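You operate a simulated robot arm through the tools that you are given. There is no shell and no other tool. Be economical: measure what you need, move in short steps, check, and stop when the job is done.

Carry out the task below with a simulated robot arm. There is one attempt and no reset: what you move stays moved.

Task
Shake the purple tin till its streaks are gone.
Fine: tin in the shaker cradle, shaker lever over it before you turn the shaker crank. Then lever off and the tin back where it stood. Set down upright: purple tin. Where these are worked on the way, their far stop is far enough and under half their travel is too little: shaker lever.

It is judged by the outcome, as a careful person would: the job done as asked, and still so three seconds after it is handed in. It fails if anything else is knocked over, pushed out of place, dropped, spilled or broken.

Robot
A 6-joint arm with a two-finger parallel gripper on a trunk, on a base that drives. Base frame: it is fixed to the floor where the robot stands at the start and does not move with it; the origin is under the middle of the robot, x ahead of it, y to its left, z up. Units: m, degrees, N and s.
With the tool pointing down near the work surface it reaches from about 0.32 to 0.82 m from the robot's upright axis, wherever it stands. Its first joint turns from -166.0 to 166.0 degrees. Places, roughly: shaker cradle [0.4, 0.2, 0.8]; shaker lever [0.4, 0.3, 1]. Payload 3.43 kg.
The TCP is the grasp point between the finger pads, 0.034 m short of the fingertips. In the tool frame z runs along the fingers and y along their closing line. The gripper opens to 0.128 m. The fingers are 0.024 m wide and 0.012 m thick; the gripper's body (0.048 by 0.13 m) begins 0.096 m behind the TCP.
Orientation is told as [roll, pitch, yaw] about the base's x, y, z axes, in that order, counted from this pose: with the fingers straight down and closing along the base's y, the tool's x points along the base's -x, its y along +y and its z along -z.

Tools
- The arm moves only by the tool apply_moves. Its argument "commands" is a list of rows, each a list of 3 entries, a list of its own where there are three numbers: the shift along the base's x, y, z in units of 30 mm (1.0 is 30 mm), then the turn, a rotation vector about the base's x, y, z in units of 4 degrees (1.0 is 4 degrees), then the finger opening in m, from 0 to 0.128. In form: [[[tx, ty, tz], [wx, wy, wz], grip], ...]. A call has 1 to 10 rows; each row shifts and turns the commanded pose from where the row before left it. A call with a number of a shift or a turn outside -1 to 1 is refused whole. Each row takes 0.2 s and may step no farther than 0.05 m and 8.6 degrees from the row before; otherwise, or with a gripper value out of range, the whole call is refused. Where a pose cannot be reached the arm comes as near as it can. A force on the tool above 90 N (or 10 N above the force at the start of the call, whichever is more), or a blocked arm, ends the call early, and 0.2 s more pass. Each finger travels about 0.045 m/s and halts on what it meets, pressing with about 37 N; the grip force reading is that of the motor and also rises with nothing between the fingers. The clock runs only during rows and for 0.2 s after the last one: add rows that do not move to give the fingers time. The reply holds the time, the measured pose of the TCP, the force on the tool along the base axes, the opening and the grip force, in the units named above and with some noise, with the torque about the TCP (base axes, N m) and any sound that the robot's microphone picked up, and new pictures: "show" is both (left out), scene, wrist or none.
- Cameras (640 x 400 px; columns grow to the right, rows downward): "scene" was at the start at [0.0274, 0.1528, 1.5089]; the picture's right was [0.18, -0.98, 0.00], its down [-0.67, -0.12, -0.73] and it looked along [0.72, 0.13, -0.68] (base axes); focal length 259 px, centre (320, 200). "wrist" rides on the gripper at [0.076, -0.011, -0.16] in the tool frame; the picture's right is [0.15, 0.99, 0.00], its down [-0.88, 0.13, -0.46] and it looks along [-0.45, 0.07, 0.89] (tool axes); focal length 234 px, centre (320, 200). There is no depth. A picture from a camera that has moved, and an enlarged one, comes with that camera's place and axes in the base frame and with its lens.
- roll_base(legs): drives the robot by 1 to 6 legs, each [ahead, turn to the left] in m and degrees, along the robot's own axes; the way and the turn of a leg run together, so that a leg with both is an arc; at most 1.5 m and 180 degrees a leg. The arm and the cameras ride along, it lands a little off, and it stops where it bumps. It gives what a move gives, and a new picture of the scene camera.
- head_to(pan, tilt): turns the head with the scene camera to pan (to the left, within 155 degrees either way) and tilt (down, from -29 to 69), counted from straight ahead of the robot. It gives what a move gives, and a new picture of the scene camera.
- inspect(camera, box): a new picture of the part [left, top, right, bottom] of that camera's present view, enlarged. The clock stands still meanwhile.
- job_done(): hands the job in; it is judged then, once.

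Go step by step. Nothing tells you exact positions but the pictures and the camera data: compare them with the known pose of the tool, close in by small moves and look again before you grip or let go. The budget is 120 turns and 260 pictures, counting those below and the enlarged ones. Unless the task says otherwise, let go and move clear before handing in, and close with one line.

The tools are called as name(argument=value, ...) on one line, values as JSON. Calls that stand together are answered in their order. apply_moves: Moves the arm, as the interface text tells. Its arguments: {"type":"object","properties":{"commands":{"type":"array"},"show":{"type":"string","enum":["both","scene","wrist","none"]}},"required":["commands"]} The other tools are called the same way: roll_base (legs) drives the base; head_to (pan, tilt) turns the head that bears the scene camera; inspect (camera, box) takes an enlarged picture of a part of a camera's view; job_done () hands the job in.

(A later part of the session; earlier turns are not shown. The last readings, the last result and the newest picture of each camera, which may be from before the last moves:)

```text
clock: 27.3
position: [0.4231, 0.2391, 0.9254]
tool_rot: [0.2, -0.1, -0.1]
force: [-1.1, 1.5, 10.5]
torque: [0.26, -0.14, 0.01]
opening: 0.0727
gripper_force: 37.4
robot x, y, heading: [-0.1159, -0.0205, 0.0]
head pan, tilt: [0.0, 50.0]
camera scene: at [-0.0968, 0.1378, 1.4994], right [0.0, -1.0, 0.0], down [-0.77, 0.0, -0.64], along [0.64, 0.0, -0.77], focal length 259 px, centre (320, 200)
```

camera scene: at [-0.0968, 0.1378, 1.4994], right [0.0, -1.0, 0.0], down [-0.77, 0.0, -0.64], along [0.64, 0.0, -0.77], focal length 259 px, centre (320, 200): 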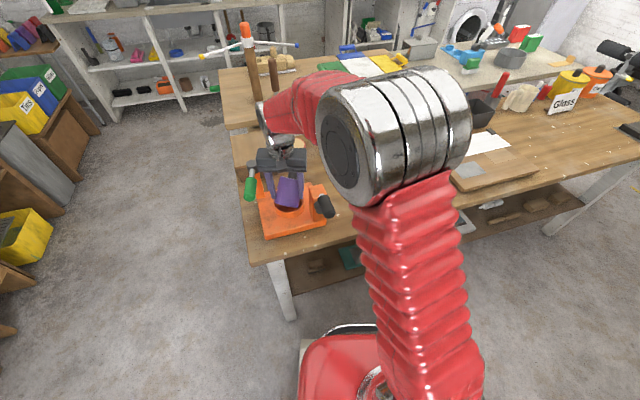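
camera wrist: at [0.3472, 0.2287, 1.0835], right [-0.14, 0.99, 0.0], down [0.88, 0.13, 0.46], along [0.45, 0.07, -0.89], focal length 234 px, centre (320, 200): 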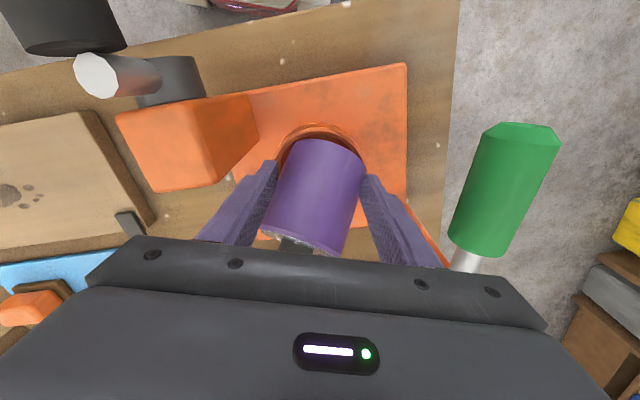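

The tin leans roughly 45° along azimuth ≈ -18°. I'll open, yaw the gripper -18° so the pads sit flush on the leaning cylinder, and move over its centre.

apply_moves(commands=[[[0, 0, 0], [0, 0, 0], 0.08], [[0, 0, 0], [0, 0, 0], 0.09], [[0, 0, 0], [0, 0, 0], 0.105], [[0, 0, 0], [0, 0, 0], 0.105]], show="none")

inspect(camera="wrist", box=[240, 100, 400, 260])

inspect(camera="scene", box=[230, 140, 350, 240])

```text
clock: 28.3
position: [0.4242, 0.241, 0.9237]
tool_rot: [0.1, 0.0, -0.1]
force: [0.2, 15.4, -5.3]
torque: [-0.01, -0.07, -0.19]
opening: 0.0964
gripper_force: 0.2
robot x, y, heading: [-0.1163, -0.0171, -0.0]
head pan, tilt: [0.0, 50.0]
```

```text
2.50 times, centred on (320, 180) of wrist
camera zoom: at [0.3472, 0.2295, 1.0829], right [-0.14, 0.99, 0.0], down [0.88, 0.13, 0.46], along [0.45, 0.07, -0.89], focal length 585 px, centre (320, 250)
```

zoom: 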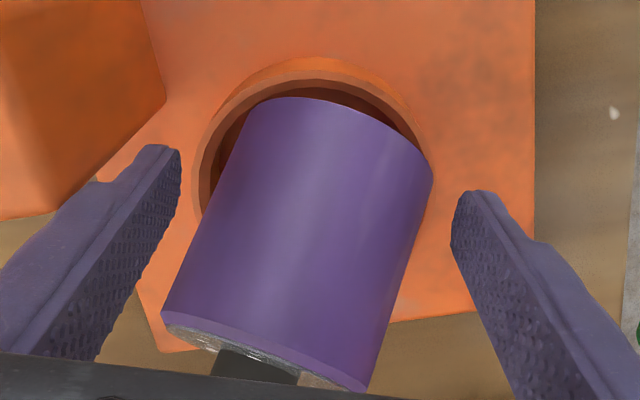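

```text
4.00 times, centred on (290, 190) of scene
camera zoom: at [-0.0964, 0.1382, 1.4993], right [0.0, -1.0, 0.0], down [-0.77, 0.0, -0.64], along [0.64, 0.0, -0.77], focal length 1036 px, centre (440, 240)
```

zoom: 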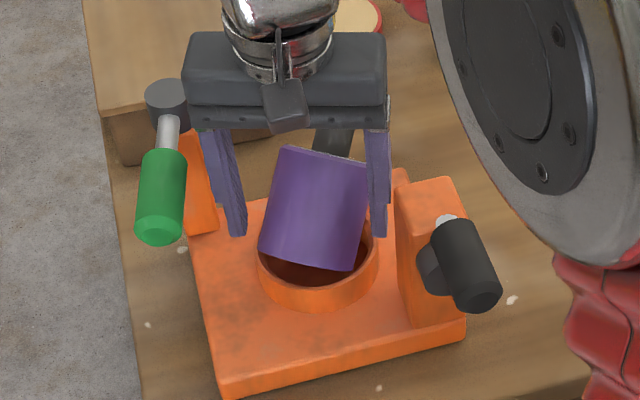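

The tin rests stably in the ring on its own. My right finger brushed the pillar, so I'll keep the opening ≤0.095. I'll rise, yaw -18°, move over the tin's centre, then look.

apply_moves(commands=[[[0, 0, 0.3], [0, 0, 0], 0.09], [[0, 0, 0.8], [0, 0, 0], 0.09], [[0, 0, 0.8], [0, 0, 0], 0.09], [[0, 0, 0.8], [0, 0, 0], 0.09], [[0, 0, 0.8], [0, 0, -0.9], 0.09], [[0.4, -0.1, 0], [0, 0, -0.9], 0.09], [[0.4, -0.1, 0], [0, 0, -0.9], 0.09], [[0.33, -0.1, 0], [0, 0, -0.9], 0.09], [[0, 0, 0], [0, 0, -0.9], 0.095]], show="wrist")

inspect(camera="scene", box=[230, 140, 350, 240])

```text
clock: 30.3
position: [0.4585, 0.2309, 1.0281]
tool_rot: [0.2, 0.0, -18.2]
force: [-0.3, -0.4, -0.3]
torque: [0.0, 0.02, 0.01]
opening: 0.0949
gripper_force: 0.1
robot x, y, heading: [-0.1169, -0.0207, 0.1]
head pan, tilt: [0.0, 50.0]
camera wrist: at [0.3823, 0.2434, 1.188], right [0.17, 0.99, 0.0], down [0.88, -0.15, 0.46], along [0.45, -0.08, -0.89], focal length 234 px, centre (320, 200)
```

wrist: 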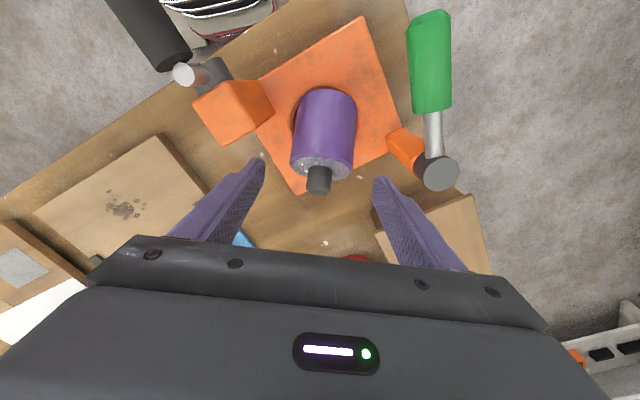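

```text
4.00 times, centred on (290, 190) of scene
camera zoom: at [-0.0965, 0.1378, 1.4993], right [0.0, -1.0, 0.0], down [-0.77, 0.0, -0.64], along [0.64, 0.0, -0.77], focal length 1036 px, centre (440, 240)
```

zoom: 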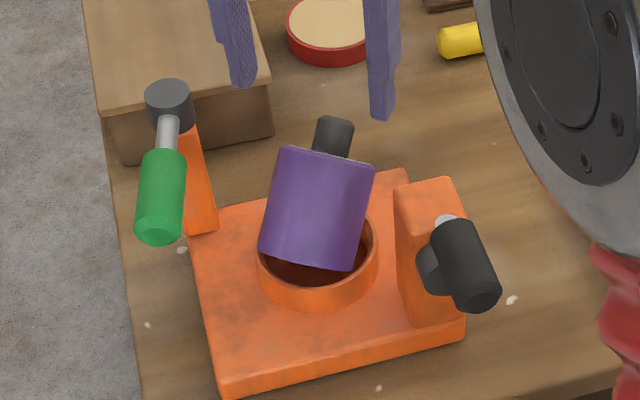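

The tin's top centre is at about (0.475, 0.228, 0.910) and the pads line up with its lean. I'll descend straddling it to z≈0.916.

apply_moves(commands=[[[0.12, 0, -0.8], [0, 0, 0], 0.095], [[0, 0, -0.8], [0, 0, 0], 0.095], [[0, 0, -0.8], [0, 0, 0], 0.095], [[0, 0, -0.8], [0, 0, 0], 0.095], [[0, 0, -0.55], [0, 0, 0], 0.095]], show="wrist")

inspect(camera="scene", box=[230, 140, 350, 240])

```text
clock: 31.5
position: [0.4627, 0.2303, 0.9165]
tool_rot: [0.2, 0.0, -18.2]
force: [-0.1, 0.1, 0.3]
torque: [0.0, 0.02, 0.02]
opening: 0.095
gripper_force: 0.0
robot x, y, heading: [-0.1158, -0.0182, -0.0]
head pan, tilt: [0.0, 50.0]
camera wrist: at [0.3865, 0.2434, 1.076], right [0.17, 0.99, 0.0], down [0.88, -0.15, 0.46], along [0.45, -0.08, -0.89], focal length 234 px, centre (320, 200)
```

wrist: 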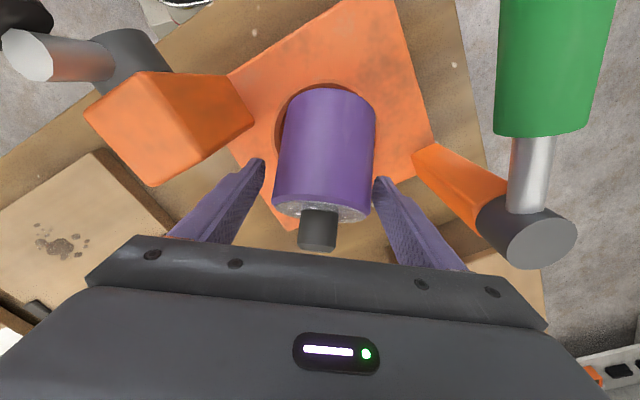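

```text
4.00 times, centred on (290, 190) of scene
camera zoom: at [-0.0965, 0.1378, 1.4993], right [0.0, -1.0, 0.0], down [-0.77, 0.0, -0.64], along [0.64, 0.0, -0.77], focal length 1036 px, centre (440, 240)
```

zoom: 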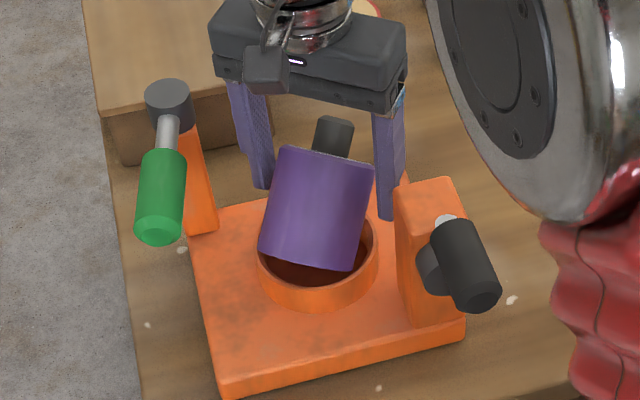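

Well aligned and centred. I'll close and make a slow test lift.

apply_moves(commands=[[[0, 0, 0], [0, 0, 0], 0.07], [[0, 0, 0], [0, 0, 0], 0.05], [[0, 0, 0], [0, 0, 0], 0.0], [[0, 0, 0], [0, 0, 0], 0.0], [[0, 0, 0.15], [0, 0, 0], 0.0], [[0, 0, 0.15], [0, 0, 0], 0.0], [[0, 0, 0.2], [0, 0, 0], 0.0]], show="wrist")

inspect(camera="scene", box=[230, 140, 350, 240])

```text
clock: 33.1
position: [0.462, 0.2307, 0.9301]
tool_rot: [0.0, 0.0, -18.1]
force: [0.9, 0.4, -3.1]
torque: [0.02, -0.04, 0.01]
opening: 0.0748
gripper_force: 37.2
robot x, y, heading: [-0.1163, -0.0143, 0.1]
head pan, tilt: [0.0, 50.0]
camera wrist: at [0.3864, 0.2432, 1.0898], right [0.17, 0.99, 0.0], down [0.88, -0.15, 0.46], along [0.45, -0.08, -0.89], focal length 234 px, centre (320, 200)
```

wrist: 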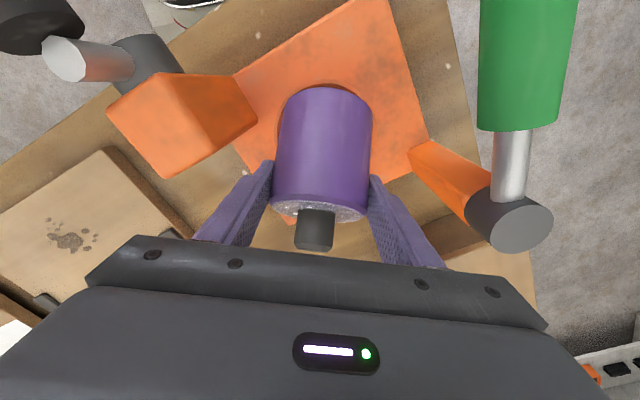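

```text
4.00 times, centred on (290, 190) of scene
camera zoom: at [-0.0963, 0.1378, 1.4993], right [0.0, -1.0, 0.0], down [-0.77, 0.0, -0.64], along [0.64, 0.0, -0.77], focal length 1036 px, centre (440, 240)
```

zoom: 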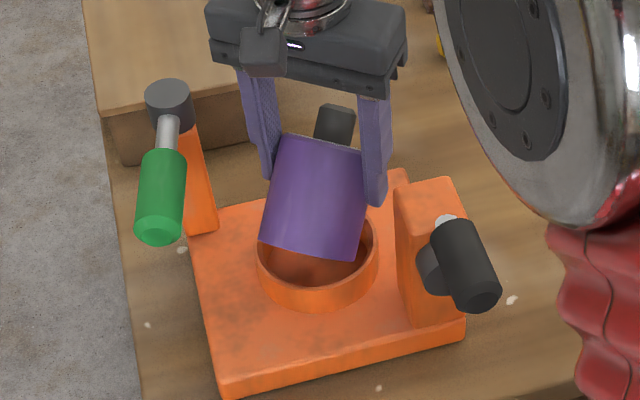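

The tin is held firmly at its lean. I'll raise it, then rotate the tool about its closing axis by about -44° to bring the tin upright, and set it back on its board to regrip.

apply_moves(commands=[[[0, 0, 0.6], [0, 0, 0], 0.0], [[0, 0, 0.9], [0, 0, 0], 0.0], [[0, 0, 0.9], [0, 0, 0], 0.0], [[0, 0, 0.9], [0, 0, 0], 0.0], [[0, 0, 0.9], [0, 0, 0], 0.0], [[0, 0, 0.9], [0, 0, 0], 0.0]], show="none")

inspect(camera="wrist", box=[220, 60, 420, 260])

inspect(camera="scene", box=[230, 100, 350, 240])

```text
clock: 34.5
position: [0.464, 0.2291, 1.0834]
tool_rot: [0.1, 0.0, -18.2]
force: [-0.3, -1.2, -3.6]
torque: [-0.04, -0.03, -0.01]
opening: 0.0749
gripper_force: 37.2
robot x, y, heading: [-0.1155, -0.0158, 0.2]
head pan, tilt: [0.0, 50.0]
```

```text
2.00 times, centred on (320, 160) of wrist
camera zoom: at [0.3876, 0.2428, 1.2435], right [0.17, 0.99, 0.0], down [0.88, -0.15, 0.46], along [0.45, -0.08, -0.89], focal length 468 px, centre (320, 280)
```

zoom: 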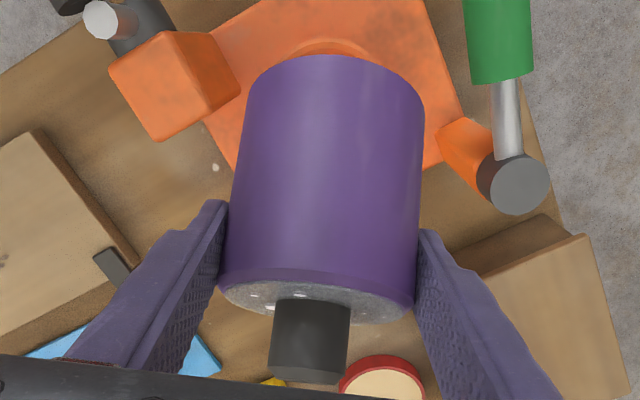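

```text
2.86 times, centred on (290, 170) of scene
camera zoom: at [-0.0963, 0.1379, 1.4993], right [0.0, -1.0, 0.0], down [-0.77, 0.0, -0.64], along [0.64, 0.0, -0.77], focal length 740 px, centre (406, 286)
```

zoom: 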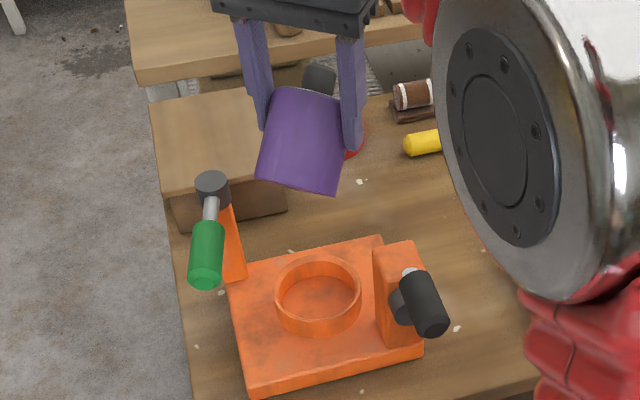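

apply_moves(commands=[[[0, 0, 1], [-0.309, -0.951, 0], 0.0], [[0, -0.5, 0.3], [-0.309, -0.951, 0], 0.0], [[0, -0.9, 0], [-0.309, -0.951, 0], 0.0], [[0, -0.9, 0], [-0.309, -0.951, 0], 0.0], [[0, -0.9, 0], [-0.309, -0.951, 0], 0.0], [[0, -0.9, 0], [-0.309, -0.951, 0], 0.0], [[0, -0.9, 0], [-0.309, -0.951, 0], 0.0], [[0, -0.9, 0], [-0.309, -0.951, 0], 0.0], [[0.1, -0.9, 0], [-0.309, -0.951, 0], 0.0], [[0.2, -0.9, 0], [-0.309, -0.951, 0], 0.0]])

head_to(pan=-5, tilt=50)

```text
clock: 36.7
position: [0.4696, -0.0021, 1.1209]
tool_rot: [0.2, -40.0, -18.0]
force: [0.1, -0.8, -4.2]
torque: [0.03, 0.0, -0.01]
opening: 0.0751
gripper_force: 36.7
robot x, y, heading: [-0.1138, -0.0181, 0.3]
head pan, tilt: [0.0, 50.0]
camera scene: at [-0.0966, 0.1378, 1.4993], right [0.0, -1.0, 0.0], down [-0.77, 0.0, -0.64], along [0.64, 0.0, -0.77], focal length 259 px, centre (320, 200)
camera wrist: at [0.3129, 0.0374, 1.1949], right [0.2, 0.98, -0.09], down [0.4, 0.0, 0.92], along [0.89, -0.22, -0.39], focal length 234 px, centre (320, 200)
```

scene: 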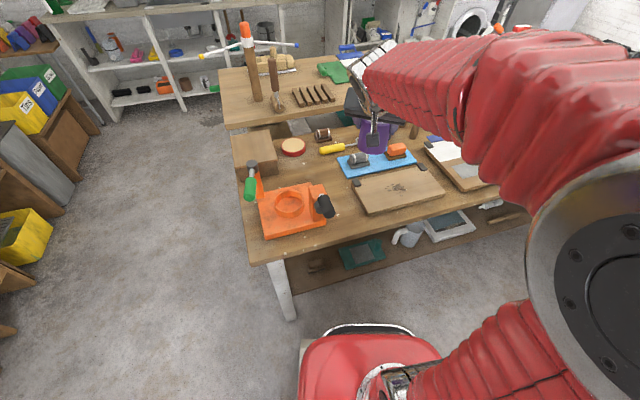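
wrist: 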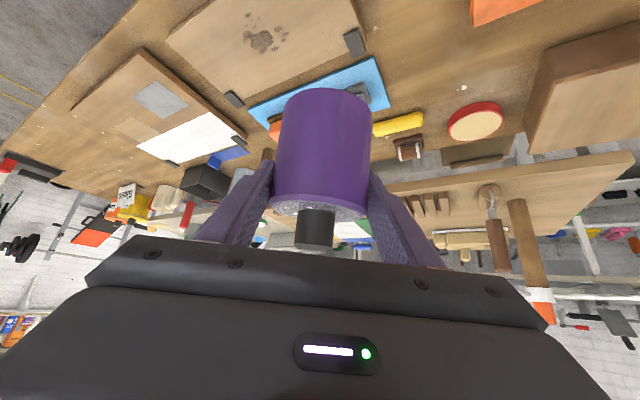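

```text
clock: 37.4
position: [0.4693, -0.0016, 1.1206]
tool_rot: [0.1, -40.0, -18.2]
force: [0.0, -0.2, -3.2]
torque: [0.02, 0.02, 0.0]
opening: 0.0749
gripper_force: 37.0
robot x, y, heading: [-0.1184, -0.0188, 0.2]
head pan, tilt: [-5.0, 50.0]
camera scene: at [-0.0969, 0.1311, 1.4993], right [-0.09, -1.0, 0.0], down [-0.76, 0.07, -0.64], along [0.64, -0.05, -0.77], focal length 259 px, centre (320, 200)
```

scene: 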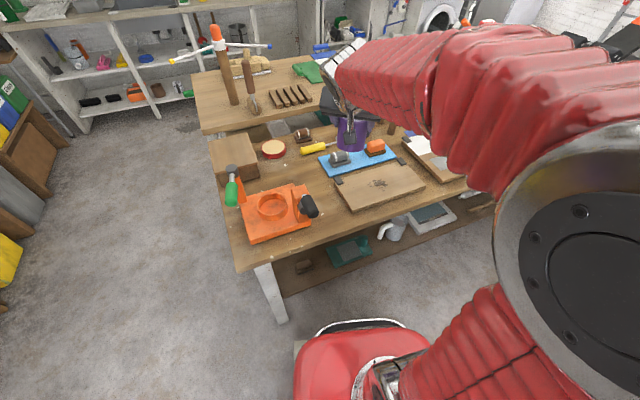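

apply_moves(commands=[[[0, -0.5, 0], [-0.309, -0.951, 0], 0.0], [[0, -0.4, 0], [-0.15, -0.47, 0], 0.0]], show="wrist")

inspect(camera="scene", box=[310, 70, 410, 170])

inspect(camera="wrist", box=[220, 60, 420, 260])

```text
clock: 38.0
position: [0.4689, -0.0287, 1.1224]
tool_rot: [0.2, -46.0, -18.3]
force: [0.3, 0.4, -3.6]
torque: [0.03, 0.01, -0.04]
opening: 0.0747
gripper_force: 37.4
robot x, y, heading: [-0.1158, -0.0167, -0.0]
head pan, tilt: [-5.0, 50.0]
camera wrist: at [0.3062, 0.0126, 1.1786], right [0.21, 0.97, -0.1], down [0.31, 0.03, 0.95], along [0.93, -0.23, -0.29], focal length 234 px, centre (320, 200)
```

wrist: 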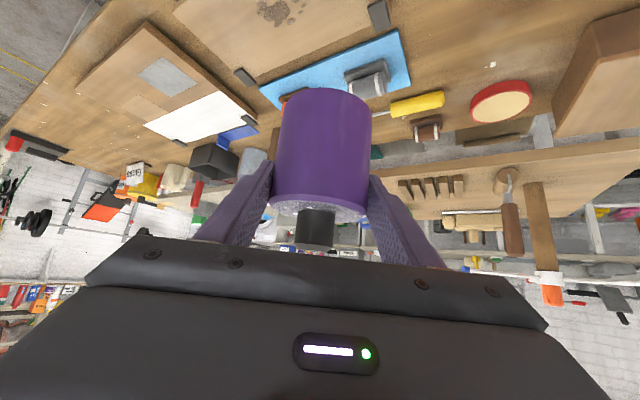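

```text
4.00 times, centred on (360, 120) of scene
camera zoom: at [-0.0968, 0.131, 1.4993], right [-0.09, -1.0, 0.0], down [-0.76, 0.07, -0.64], along [0.64, -0.06, -0.77], focal length 1036 px, centre (160, 520)
```

zoom: 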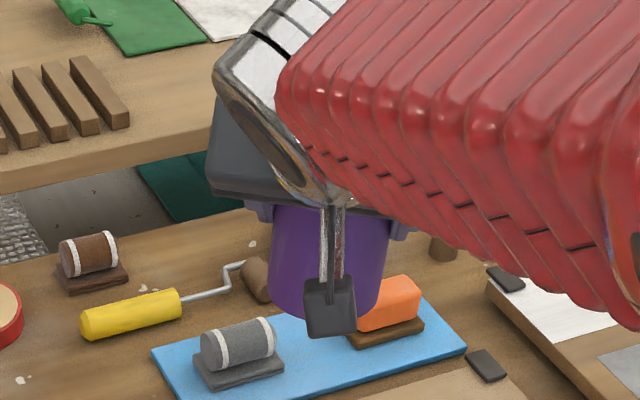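

```text
2.00 times, centred on (320, 160) of wrist
camera zoom: at [0.3062, 0.0126, 1.1786], right [0.21, 0.97, -0.1], down [0.31, 0.03, 0.95], along [0.93, -0.23, -0.29], focal length 468 px, centre (320, 280)
```

zoom: 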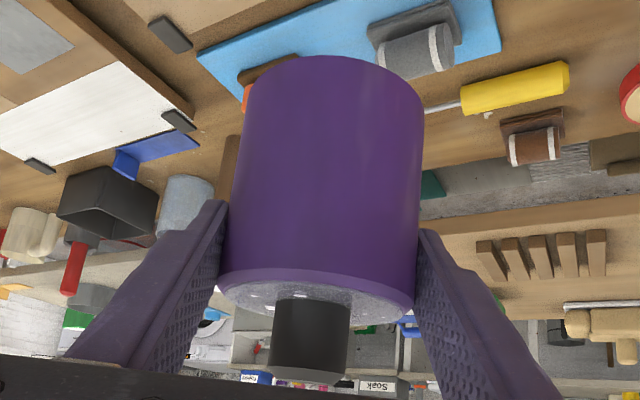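

The tin is nearly upright. I'll add about 4° more, move over its home spot and descend to just above the board.

apply_moves(commands=[[[0, -0.2, -0.5], [-0.309, -0.951, 0], 0.0], [[0, 0, -0.9], [0, 0, 0], 0.0], [[0, 0, -0.9], [0, 0, 0], 0.0], [[0, 0, -0.9], [0, 0, 0], 0.0], [[0, 0, -0.9], [0, 0, 0], 0.0], [[0, 0, -0.9], [0, 0, 0], 0.0], [[0, 0, -0.9], [0, 0, 0], 0.0]], show="wrist")

inspect(camera="scene", box=[310, 120, 440, 220])

```text
clock: 39.6
position: [0.4698, -0.0351, 0.9447]
tool_rot: [0.2, -50.0, -18.1]
force: [0.3, -0.6, -4.1]
torque: [0.01, 0.05, 0.01]
opening: 0.0748
gripper_force: 36.9
robot x, y, heading: [-0.1168, -0.0191, 0.2]
head pan, tilt: [-5.0, 50.0]
camera wrist: at [0.3022, 0.0061, 0.99], right [0.22, 0.97, -0.11], down [0.25, 0.05, 0.97], along [0.94, -0.24, -0.23], focal length 234 px, centre (320, 200)
```

wrist: 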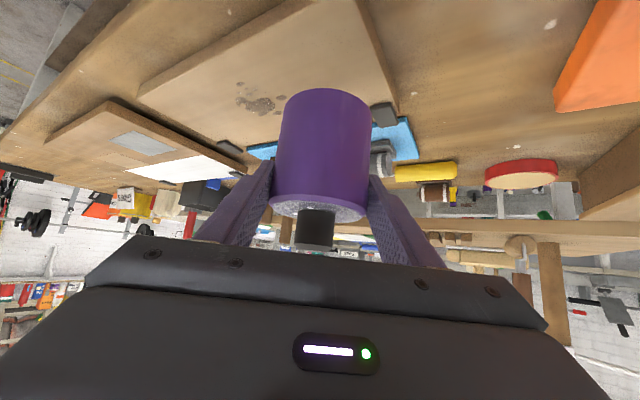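

```text
4.00 times, centred on (375, 170) of scene
camera zoom: at [-0.0969, 0.1311, 1.4993], right [-0.09, -1.0, 0.0], down [-0.76, 0.07, -0.64], along [0.64, -0.06, -0.77], focal length 1036 px, centre (100, 320)
```

zoom: 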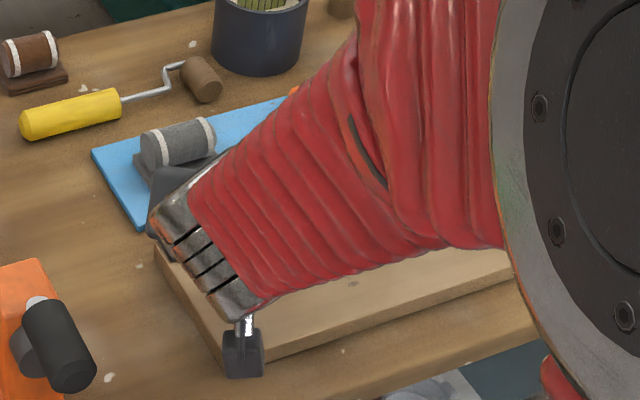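

apply_moves(commands=[[[0, 0, -0.3], [0, 0, 0], 0.0], [[0, 0, -0.3], [0, 0, 0], 0.0], [[0, 0, -0.3], [0, 0, 0], 0.0], [[0, 0, -0.2], [0, 0, 0], 0.0]], show="wrist")

inspect(camera="wrist", box=[220, 60, 420, 260])

```text
clock: 40.6
position: [0.4708, -0.0345, 0.9125]
tool_rot: [0.2, -50.0, -18.2]
force: [0.7, 0.5, -3.2]
torque: [0.0, 0.06, 0.02]
opening: 0.0749
gripper_force: 37.3
robot x, y, heading: [-0.115, -0.0168, -0.0]
head pan, tilt: [-5.0, 50.0]
camera wrist: at [0.3037, 0.0077, 0.9572], right [0.22, 0.97, -0.11], down [0.25, 0.05, 0.97], along [0.94, -0.24, -0.23], focal length 234 px, centre (320, 200)
```

wrist: 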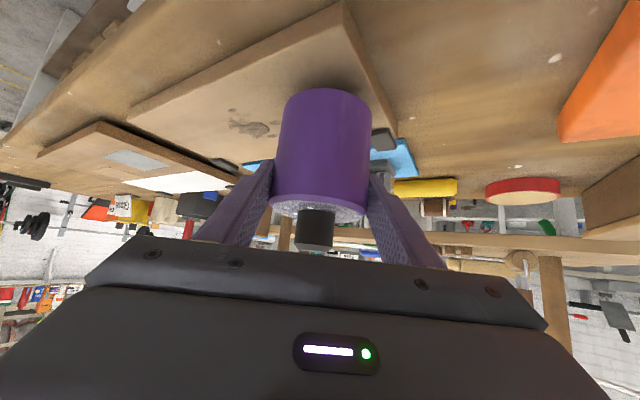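

```text
2.00 times, centred on (320, 160) of wrist
camera zoom: at [0.3037, 0.0077, 0.9572], right [0.22, 0.97, -0.11], down [0.25, 0.05, 0.97], along [0.94, -0.24, -0.23], focal length 468 px, centre (320, 280)
```

zoom: 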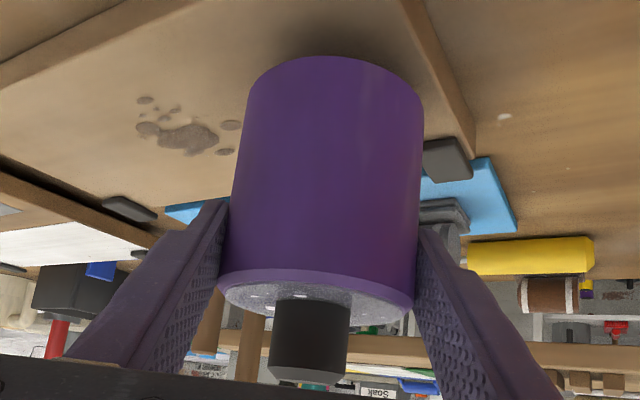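

apply_moves(commands=[[[0, 0, -0.1], [0, 0, 0], 0.0], [[0, 0, -0.1], [0, 0, 0], 0.0]], show="none")

apply_moves(commands=[[[0, 0, -0.07], [0, 0, 0], 0.0], [[0, 0, -0.07], [0, 0, 0], 0.0]], show="wrist")

```text
clock: 41.2
position: [0.4699, -0.0335, 0.9064]
tool_rot: [0.2, -50.0, -18.2]
force: [0.5, -0.3, -3.6]
torque: [0.01, 0.05, -0.01]
opening: 0.0749
gripper_force: 37.2
robot x, y, heading: [-0.1174, -0.0169, 0.4]
head pan, tilt: [-5.0, 50.0]
```

```text
clock: 41.8
position: [0.4719, -0.0347, 0.9025]
tool_rot: [0.2, -49.9, -18.3]
force: [-0.6, 0.3, -3.8]
torque: [-0.01, 0.01, 0.01]
opening: 0.0749
gripper_force: 36.6
robot x, y, heading: [-0.1156, -0.0202, -0.1]
head pan, tilt: [-5.0, 50.0]
camera wrist: at [0.3047, 0.0084, 0.9467], right [0.22, 0.97, -0.11], down [0.25, 0.05, 0.97], along [0.94, -0.24, -0.23], focal length 234 px, centre (320, 200)
```

wrist: 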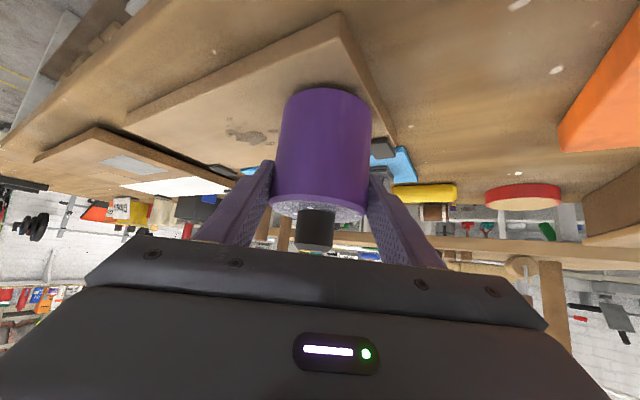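

apply_moves(commands=[[[0, 0, -0.1], [0, 0, 0], 0.0], [[0, 0, -0.1], [0, 0, 0], 0.0]], show="none")

apply_moves(commands=[[[0, 0, -0.1], [0, 0, 0], 0.0], [[0, 0, -0.1], [0, 0, 0], 0.0]], show="wrist")

```text
clock: 42.4
position: [0.4716, -0.0332, 0.8967]
tool_rot: [0.2, -50.0, -18.4]
force: [1.2, 0.8, -3.3]
torque: [0.03, 0.03, 0.01]
opening: 0.0751
gripper_force: 36.8
robot x, y, heading: [-0.1187, -0.0164, -0.0]
head pan, tilt: [-5.0, 50.0]
```

```text
clock: 43.0
position: [0.4739, -0.0345, 0.8942]
tool_rot: [0.2, -50.4, -18.4]
force: [4.6, 0.4, 21.0]
torque: [0.01, 0.25, -0.03]
opening: 0.0751
gripper_force: 37.0
robot x, y, heading: [-0.1158, -0.0189, 0.2]
head pan, tilt: [-5.0, 50.0]
camera wrist: at [0.3066, 0.0081, 0.9371], right [0.22, 0.97, -0.11], down [0.24, 0.06, 0.97], along [0.95, -0.24, -0.22], focal length 234 px, centre (320, 200)
```

wrist: 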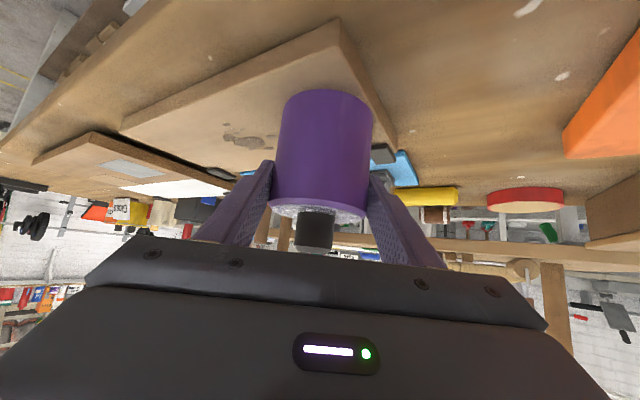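

Contact with the board. I'll ease off slightly and release.

apply_moves(commands=[[[0, 0, 0.04], [0, 0, 0], 0.06], [[0, 0, 0], [0, 0, 0], 0.078], [[0, 0, 0], [0, 0, 0], 0.085], [[0, 0, 0], [0, 0, 0], 0.1], [[0, 0, 0], [0, 0, 0], 0.11], [[0, 0, 0], [0, 0, 0], 0.11]], show="wrist")

```text
clock: 44.4
position: [0.4727, -0.0334, 0.8927]
tool_rot: [0.2, -50.0, -18.2]
force: [0.6, -0.4, -0.2]
torque: [0.01, -0.02, -0.05]
opening: 0.11
gripper_force: 0.1
robot x, y, heading: [-0.1137, -0.0193, 0.4]
head pan, tilt: [-5.0, 50.0]
camera wrist: at [0.3049, 0.0083, 0.9371], right [0.22, 0.97, -0.11], down [0.25, 0.05, 0.97], along [0.94, -0.24, -0.23], focal length 234 px, centre (320, 200)
```

wrist: 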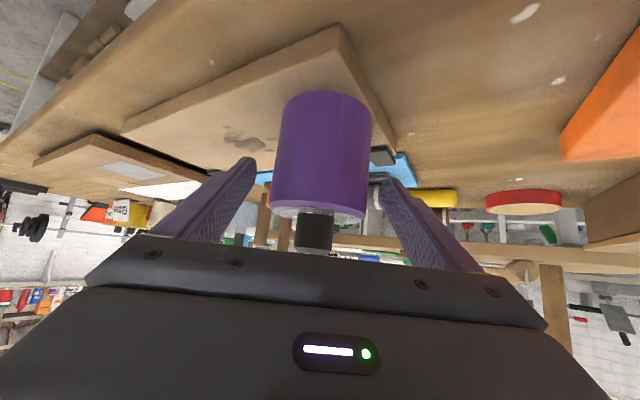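

It stands upright. I'll back out along the tool axis, then rise and return the tool to vertical.

apply_moves(commands=[[[-0.728, 0.237, 0.643], [0, 0, 0], 0.11], [[-0.728, 0.237, 0.643], [0, 0, 0], 0.11], [[-0.728, 0.237, 0.643], [0, 0, 0], 0.11], [[-0.728, 0, 0.9], [0, 0, 0], 0.11], [[0, 0, 1], [0.309, 0.951, 0], 0.11], [[0, 0, 1], [0.309, 0.951, 0], 0.11], [[0, 0, 1], [0.309, 0.951, 0], 0.11], [[0, 0, 0], [0.309, 0.951, 0], 0.11], [[0, 0, 0], [0.309, 0.951, 0], 0.11], [[0, 0, 0], [0.309, 0.951, 0], 0.11]], show="none")

apply_moves(commands=[[[0.3, 0, 0], [0.309, 0.951, 0], 0.11], [[0.3, 0, 0], [0.309, 0.951, 0], 0.11], [[0.3, 0, 0], [0.309, 0.951, 0], 0.11], [[0.3, 0, 0], [0.309, 0.951, 0], 0.11], [[0.3, 0, 0], [0.309, 0.951, 0], 0.11], [[0.3, 0, 0], [0.309, 0.951, 0], 0.11], [[0.3, 0, 0], [0.155, 0.476, 0], 0.11]])

inspect(camera="scene", box=[310, 120, 440, 220])

```text
clock: 46.6
position: [0.384, -0.0119, 1.0675]
tool_rot: [0.2, -25.8, -18.3]
force: [-0.9, -0.3, -0.5]
torque: [-0.01, -0.01, 0.0]
opening: 0.1103
gripper_force: 0.1
robot x, y, heading: [-0.1155, -0.0184, 0.2]
head pan, tilt: [-5.0, 50.0]
```

```text
clock: 48.2
position: [0.4461, -0.0117, 1.0657]
tool_rot: [0.1, 0.0, -18.3]
force: [0.6, -0.1, 0.3]
torque: [-0.01, -0.01, 0.05]
opening: 0.11
gripper_force: 0.0
robot x, y, heading: [-0.1169, -0.0136, -0.1]
head pan, tilt: [-5.0, 50.0]
camera scene: at [-0.0969, 0.1311, 1.4993], right [-0.09, -1.0, 0.0], down [-0.76, 0.07, -0.64], along [0.64, -0.06, -0.77], focal length 259 px, centre (320, 200)
camera wrist: at [0.3705, 0.0001, 1.2258], right [0.17, 0.99, 0.0], down [0.88, -0.15, 0.46], along [0.45, -0.08, -0.89], focal length 234 px, centre (320, 200)
```

scene: 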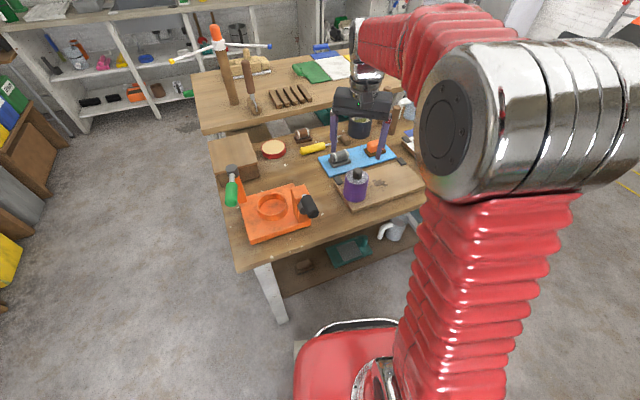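
wrist: 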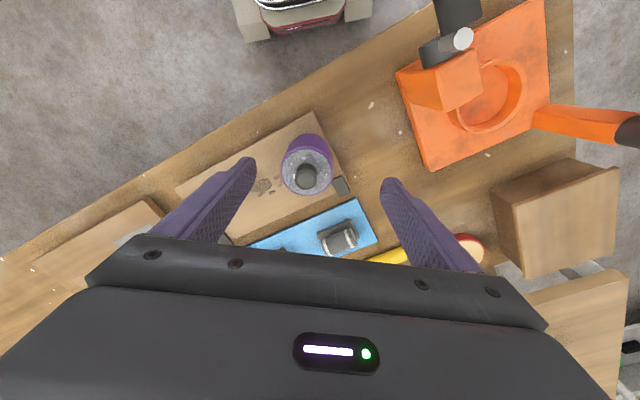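

```text
4.00 times, centred on (375, 170) of scene
camera zoom: at [-0.0969, 0.1311, 1.4993], right [-0.09, -1.0, 0.0], down [-0.76, 0.07, -0.64], along [0.64, -0.06, -0.77], focal length 1036 px, centre (100, 320)
```

zoom: 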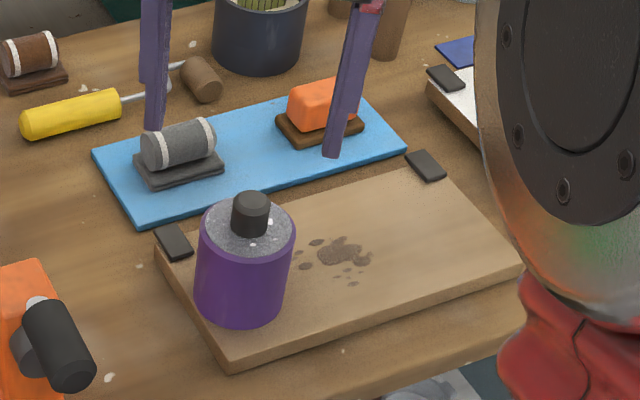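

The tin is upright at its home. Next I'll yaw back to 0 and measure the ring accurately from above, clear of anything in hand.

apply_moves(commands=[[[-0.5, 0.9, 0.5], [0, 0, 0.9], 0.06], [[-0.5, 0.9, 0.5], [0, 0, 0.9], 0.06], [[-0.5, 0.9, 0], [0, 0, 0.9], 0.06], [[-0.5, 0.9, 0], [0, 0, 0.9], 0.06], [[-0.3, 0.9, 0], [0, 0, 0.95], 0.06], [[-0.3, 0.9, 0], [0, 0, 0], 0.06], [[-0.3, 0.9, 0], [0, 0, 0], 0.06], [[0, 0.9, 0], [0, 0, 0], 0.06], [[0, 0.9, 0], [0, 0, 0], 0.06]], show="none")

inspect(camera="wrist", box=[220, 100, 420, 240])

inspect(camera="scene", box=[220, 160, 320, 250])

```text
clock: 50.2
position: [0.3596, 0.2306, 1.0949]
tool_rot: [0.1, -0.1, 0.0]
force: [0.8, 0.0, 0.3]
torque: [0.01, 0.0, 0.01]
opening: 0.0603
gripper_force: 0.0
robot x, y, heading: [-0.1148, -0.019, 0.2]
head pan, tilt: [-5.0, 50.0]
```

```text
2.86 times, centred on (320, 170) of wrist
camera zoom: at [0.2837, 0.2188, 1.255], right [-0.15, 0.99, 0.0], down [0.88, 0.13, 0.46], along [0.45, 0.07, -0.89], focal length 669 px, centre (320, 286)
```

zoom: 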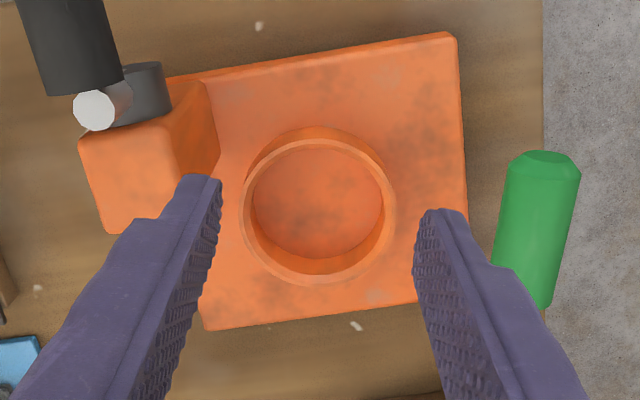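

```text
4.44 times, centred on (270, 205) of scene
camera zoom: at [-0.0969, 0.1312, 1.4993], right [-0.09, -1.0, 0.0], down [-0.76, 0.07, -0.64], along [0.64, -0.06, -0.77], focal length 1151 px, centre (542, 178)
```

zoom: 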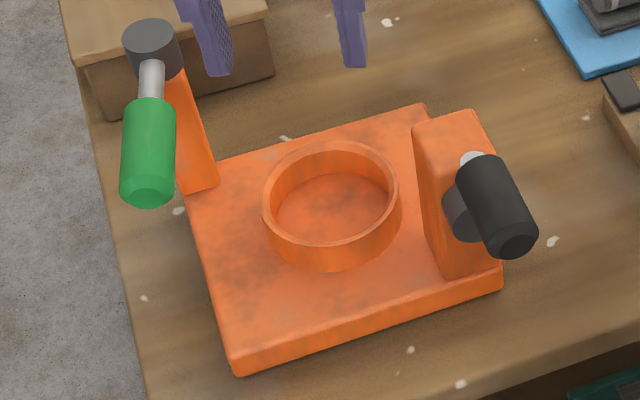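

The scene camera agrees with the known fingertip positions to about 1 px, and it puts the ring centre at y≈0.235, about 4 mm off from where I tried. I'll find x and depth by gently probing inside the ring with closed fingers.

apply_moves(commands=[[[0.8, 0.08, 0], [0, 0, 0], 0.0], [[0.8, 0.08, 0], [0, 0, 0], 0.0], [[0.65, 0, -0.8], [0, 0, 0], 0.0], [[0, 0, -1], [0, 0, 0], 0.0], [[0, 0, -1], [0, 0, 0], 0.0], [[0, 0, -1], [0, 0, 0], 0.0], [[0, 0, -1], [0, 0, 0], 0.0]])

inspect(camera="scene", box=[220, 160, 320, 250])

```text
clock: 51.8
position: [0.4284, 0.2365, 0.9519]
tool_rot: [0.2, 0.0, 0.0]
force: [-0.5, -0.1, 0.8]
torque: [0.01, -0.03, -0.01]
opening: 0.0001
gripper_force: 33.2
robot x, y, heading: [-0.1168, -0.0165, -0.3]
head pan, tilt: [-5.0, 50.0]
camera scene: at [-0.0968, 0.1311, 1.4993], right [-0.09, -1.0, 0.0], down [-0.76, 0.07, -0.64], along [0.64, -0.06, -0.77], focal length 259 px, centre (320, 200)
camera wrist: at [0.3519, 0.2247, 1.1115], right [-0.15, 0.99, 0.0], down [0.88, 0.13, 0.46], along [0.45, 0.07, -0.89], focal length 234 px, centre (320, 200)
```

scene: 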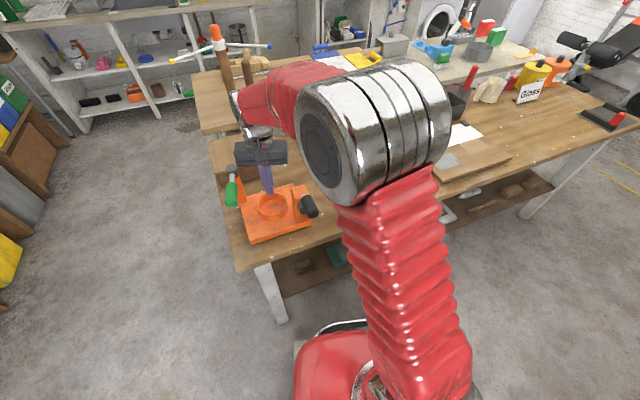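
wrist: 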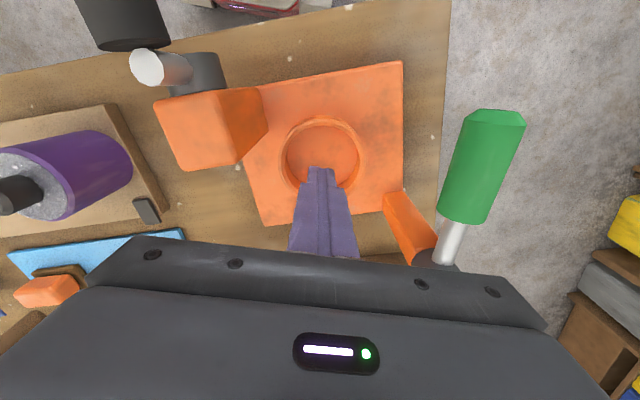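

```text
4.44 times, centred on (270, 205) of scene
camera zoom: at [-0.0968, 0.1311, 1.4993], right [-0.09, -1.0, 0.0], down [-0.76, 0.07, -0.64], along [0.64, -0.06, -0.77], focal length 1151 px, centre (542, 178)
```

zoom: 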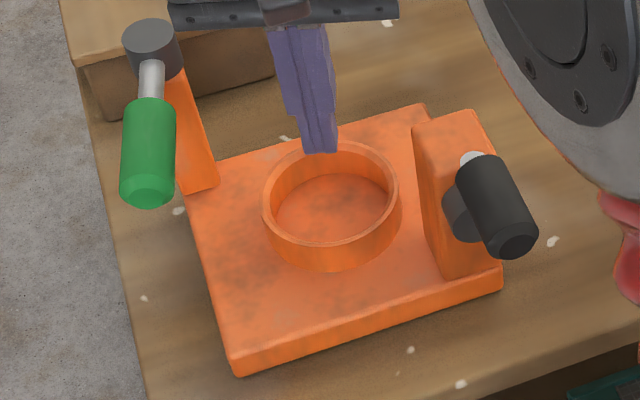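

apply_moves(commands=[[[0, 0, -0.7], [0, 0, 0], 0.0], [[0, 0, -0.7], [0, 0, 0], 0.0]], show="wrist")

inspect(camera="scene", box=[220, 160, 320, 250])

```text
clock: 52.4
position: [0.428, 0.2359, 0.9089]
tool_rot: [0.1, 0.1, 0.0]
force: [-0.6, 0.4, -0.5]
torque: [-0.02, -0.03, -0.01]
opening: 0.0
gripper_force: 32.6
robot x, y, heading: [-0.1183, -0.0195, 0.2]
head pan, tilt: [-5.0, 50.0]
camera wrist: at [0.3519, 0.2245, 1.0685], right [-0.15, 0.99, 0.0], down [0.88, 0.13, 0.46], along [0.45, 0.07, -0.89], focal length 234 px, centre (320, 200)
```

wrist: 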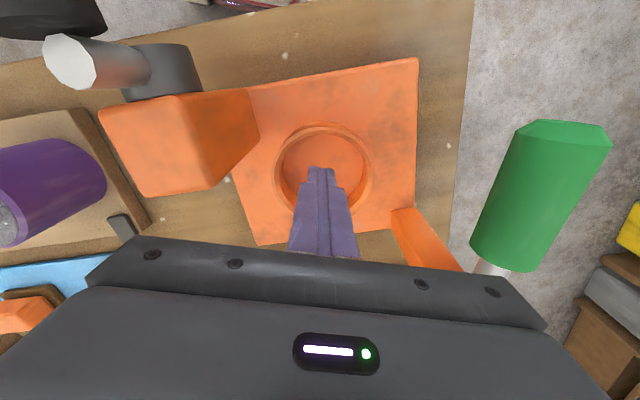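

```text
4.44 times, centred on (270, 205) of scene
camera zoom: at [-0.0968, 0.1311, 1.4993], right [-0.09, -1.0, 0.0], down [-0.76, 0.07, -0.64], along [0.64, -0.06, -0.77], focal length 1151 px, centre (542, 178)
```

zoom: 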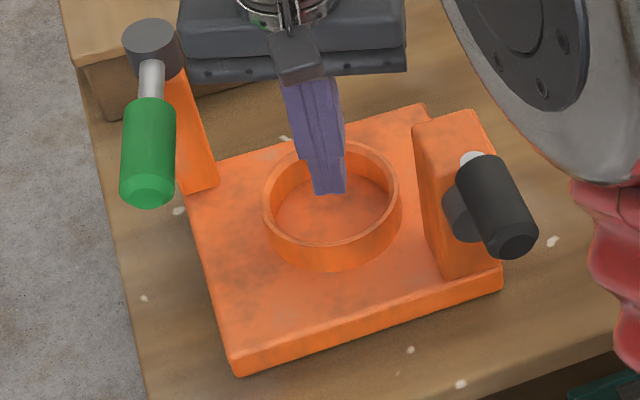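

apply_moves(commands=[[[0, 0, -0.3], [0, 0, 0], 0.0], [[0, 0, -0.1], [0, 0, 0], 0.0], [[0, 0, -0.1], [0, 0, 0], 0.0]], show="none")

apply_moves(commands=[[[0, 0, -0.1], [0, 0, 0], 0.0], [[0, 0, -0.1], [0, 0, 0], 0.0]], show="none")

```text
clock: 53.2
position: [0.4264, 0.2365, 0.8941]
tool_rot: [0.1, 0.0, 0.0]
force: [-0.3, 0.2, 0.5]
torque: [0.0, -0.01, 0.02]
opening: 0.0002
gripper_force: 32.6
robot x, y, heading: [-0.1153, -0.0181, -0.0]
head pan, tilt: [-5.0, 50.0]
```

```text
clock: 53.8
position: [0.4274, 0.2367, 0.8889]
tool_rot: [0.1, 0.0, 0.0]
force: [-0.1, -0.5, -0.3]
torque: [0.03, 0.01, -0.02]
opening: 0.0
gripper_force: 32.9
robot x, y, heading: [-0.1169, -0.0203, 0.1]
head pan, tilt: [-5.0, 50.0]
```

apply_moves(commands=[[[0, 0, -0.1], [0, 0, 0], 0.0], [[0, 0, -0.1], [0, 0, 0], 0.0]], show="none")

apply_moves(commands=[[[0, 0, -0.1], [0, 0, 0], 0.0], [[0, 0, -0.1], [0, 0, 0], 0.0]], show="none")

inspect(camera="scene", box=[220, 160, 320, 250])

```text
clock: 54.4
position: [0.4277, 0.2352, 0.8833]
tool_rot: [0.0, -0.1, 0.1]
force: [-0.1, -0.2, -0.4]
torque: [-0.02, 0.0, -0.04]
opening: 0.0
gripper_force: 32.6
robot x, y, heading: [-0.1167, -0.0139, -0.1]
head pan, tilt: [-5.0, 50.0]
```

```text
clock: 55.0
position: [0.4268, 0.2361, 0.8779]
tool_rot: [0.1, 0.0, 0.0]
force: [-0.1, 0.1, 0.0]
torque: [-0.03, 0.0, 0.01]
opening: 0.0001
gripper_force: 33.3
robot x, y, heading: [-0.1154, -0.0188, 0.2]
head pan, tilt: [-5.0, 50.0]
```

```text
4.44 times, centred on (270, 205) of scene
camera zoom: at [-0.0968, 0.1311, 1.4993], right [-0.09, -1.0, 0.0], down [-0.76, 0.07, -0.64], along [0.64, -0.06, -0.77], focal length 1151 px, centre (542, 178)
```

zoom: 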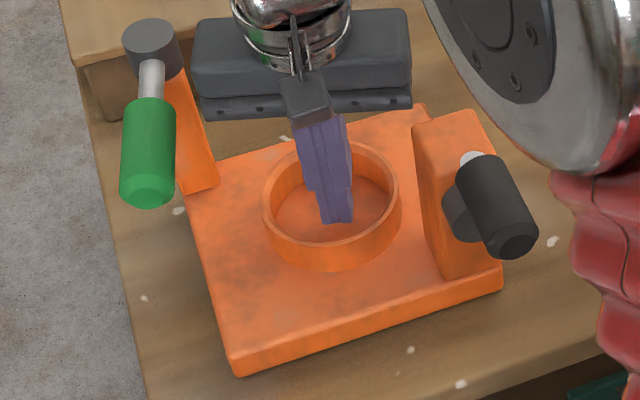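

apply_moves(commands=[[[0, 0, -0.1], [0, 0, 0], 0.0], [[0, 0, -0.1], [0, 0, 0], 0.0]], show="none")

apply_moves(commands=[[[0, 0, -0.08], [0, 0, 0], 0.0], [[0, 0, -0.08], [0, 0, 0], 0.0]], show="none")

```text
clock: 55.6
position: [0.4259, 0.2351, 0.8724]
tool_rot: [0.1, 0.0, -0.1]
force: [-1.0, 0.0, 0.5]
torque: [-0.02, 0.0, 0.01]
opening: 0.0001
gripper_force: 32.7
robot x, y, heading: [-0.1112, -0.0192, 0.3]
head pan, tilt: [-5.0, 50.0]
```

```text
clock: 56.2
position: [0.4275, 0.2351, 0.8663]
tool_rot: [0.2, 0.1, 0.0]
force: [-0.4, 1.4, 0.0]
torque: [0.03, 0.04, 0.0]
opening: 0.0
gripper_force: 33.2
robot x, y, heading: [-0.1161, -0.0192, 0.3]
head pan, tilt: [-5.0, 50.0]
```

The floor is deeper than I assumed, below 0.832. Now I'll probe the ±x walls.

apply_moves(commands=[[[0.4, 0, 0], [0, 0, 0], 0.0], [[0.25, 0, 0], [0, 0, 0], 0.0]], show="none")

apply_moves(commands=[[[0.08, 0, 0], [0, 0, 0], 0.0]], show="none")

apply_moves(commands=[[[0.08, 0, 0], [0, 0, 0], 0.0]], show="none")

apply_moves(commands=[[[0.06, 0, 0], [0, 0, 0], 0.0]], show="none")

```text
clock: 56.8
position: [0.4467, 0.2349, 0.8653]
tool_rot: [0.1, 0.0, 0.0]
force: [0.0, 0.0, -0.1]
torque: [0.02, 0.01, 0.01]
opening: 0.0001
gripper_force: 32.6
robot x, y, heading: [-0.1142, -0.0203, 0.2]
head pan, tilt: [-5.0, 50.0]
```

```text
clock: 57.2
position: [0.4493, 0.2357, 0.8668]
tool_rot: [0.1, 0.0, 0.0]
force: [-0.4, -0.9, 1.0]
torque: [0.0, 0.0, 0.04]
opening: 0.0
gripper_force: 33.2
robot x, y, heading: [-0.1175, -0.0163, 0.1]
head pan, tilt: [-5.0, 50.0]
```

```text
clock: 57.6
position: [0.4523, 0.235, 0.8666]
tool_rot: [0.1, -0.1, 0.0]
force: [-0.5, -0.3, -0.2]
torque: [-0.02, -0.01, -0.03]
opening: 0.0001
gripper_force: 32.6
robot x, y, heading: [-0.1159, -0.0176, 0.0]
head pan, tilt: [-5.0, 50.0]
```

```text
clock: 58.0
position: [0.4537, 0.2356, 0.8658]
tool_rot: [0.1, 0.0, 0.0]
force: [-0.1, 0.4, 0.0]
torque: [0.03, 0.04, 0.03]
opening: 0.0002
gripper_force: 33.3
robot x, y, heading: [-0.1152, -0.0195, -0.1]
head pan, tilt: [-5.0, 50.0]
```

apply_moves(commands=[[[0.06, 0, 0], [0, 0, 0], 0.0]], show="none")

apply_moves(commands=[[[0.06, 0, 0], [0, 0, 0], 0.0]], show="none")

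inspect(camera="scene", box=[220, 160, 320, 250])

```text
clock: 58.4
position: [0.4554, 0.2353, 0.8663]
tool_rot: [0.0, 0.0, 0.0]
force: [-0.2, 0.9, -0.3]
torque: [0.0, -0.02, -0.01]
opening: 0.0
gripper_force: 32.9
robot x, y, heading: [-0.1168, -0.0179, -0.1]
head pan, tilt: [-5.0, 50.0]
```

```text
clock: 58.8
position: [0.4576, 0.2358, 0.8671]
tool_rot: [0.1, 0.0, 0.0]
force: [-0.5, 0.6, -0.6]
torque: [0.02, 0.02, 0.04]
opening: 0.0001
gripper_force: 33.3
robot x, y, heading: [-0.1187, -0.018, 0.3]
head pan, tilt: [-5.0, 50.0]
```

```text
4.44 times, centred on (270, 205) of scene
camera zoom: at [-0.0967, 0.1311, 1.4993], right [-0.09, -1.0, 0.0], down [-0.76, 0.07, -0.64], along [0.64, -0.06, -0.77], focal length 1151 px, centre (542, 178)
```

zoom: 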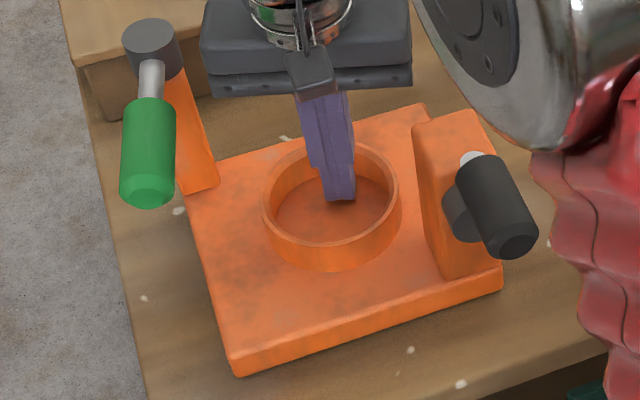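

apply_moves(commands=[[[0.06, 0, 0], [0, 0, 0], 0.0]], show="none")

apply_moves(commands=[[[0.06, 0, 0], [0, 0, 0], 0.0]], show="none")

apply_moves(commands=[[[0.06, 0, 0], [0, 0, 0], 0.0]], show="none")

```text
clock: 59.2
position: [0.4587, 0.2356, 0.8663]
tool_rot: [0.1, 0.0, -0.1]
force: [0.1, 0.0, 0.3]
torque: [-0.03, 0.0, -0.02]
opening: 0.0001
gripper_force: 33.0
robot x, y, heading: [-0.1208, -0.0218, 0.1]
head pan, tilt: [-5.0, 50.0]
```

```text
clock: 59.6
position: [0.4603, 0.2362, 0.8654]
tool_rot: [0.1, 0.0, 0.0]
force: [-0.9, -0.5, 0.3]
torque: [-0.01, 0.02, 0.03]
opening: 0.0003
gripper_force: 33.3
robot x, y, heading: [-0.1162, -0.0167, 0.3]
head pan, tilt: [-5.0, 50.0]
```

```text
clock: 60.0
position: [0.4623, 0.2353, 0.8656]
tool_rot: [0.1, 0.1, -0.1]
force: [0.7, -0.4, 0.4]
torque: [0.02, -0.02, 0.0]
opening: 0.0
gripper_force: 33.1
robot x, y, heading: [-0.1157, -0.0164, 0.5]
head pan, tilt: [-5.0, 50.0]
```

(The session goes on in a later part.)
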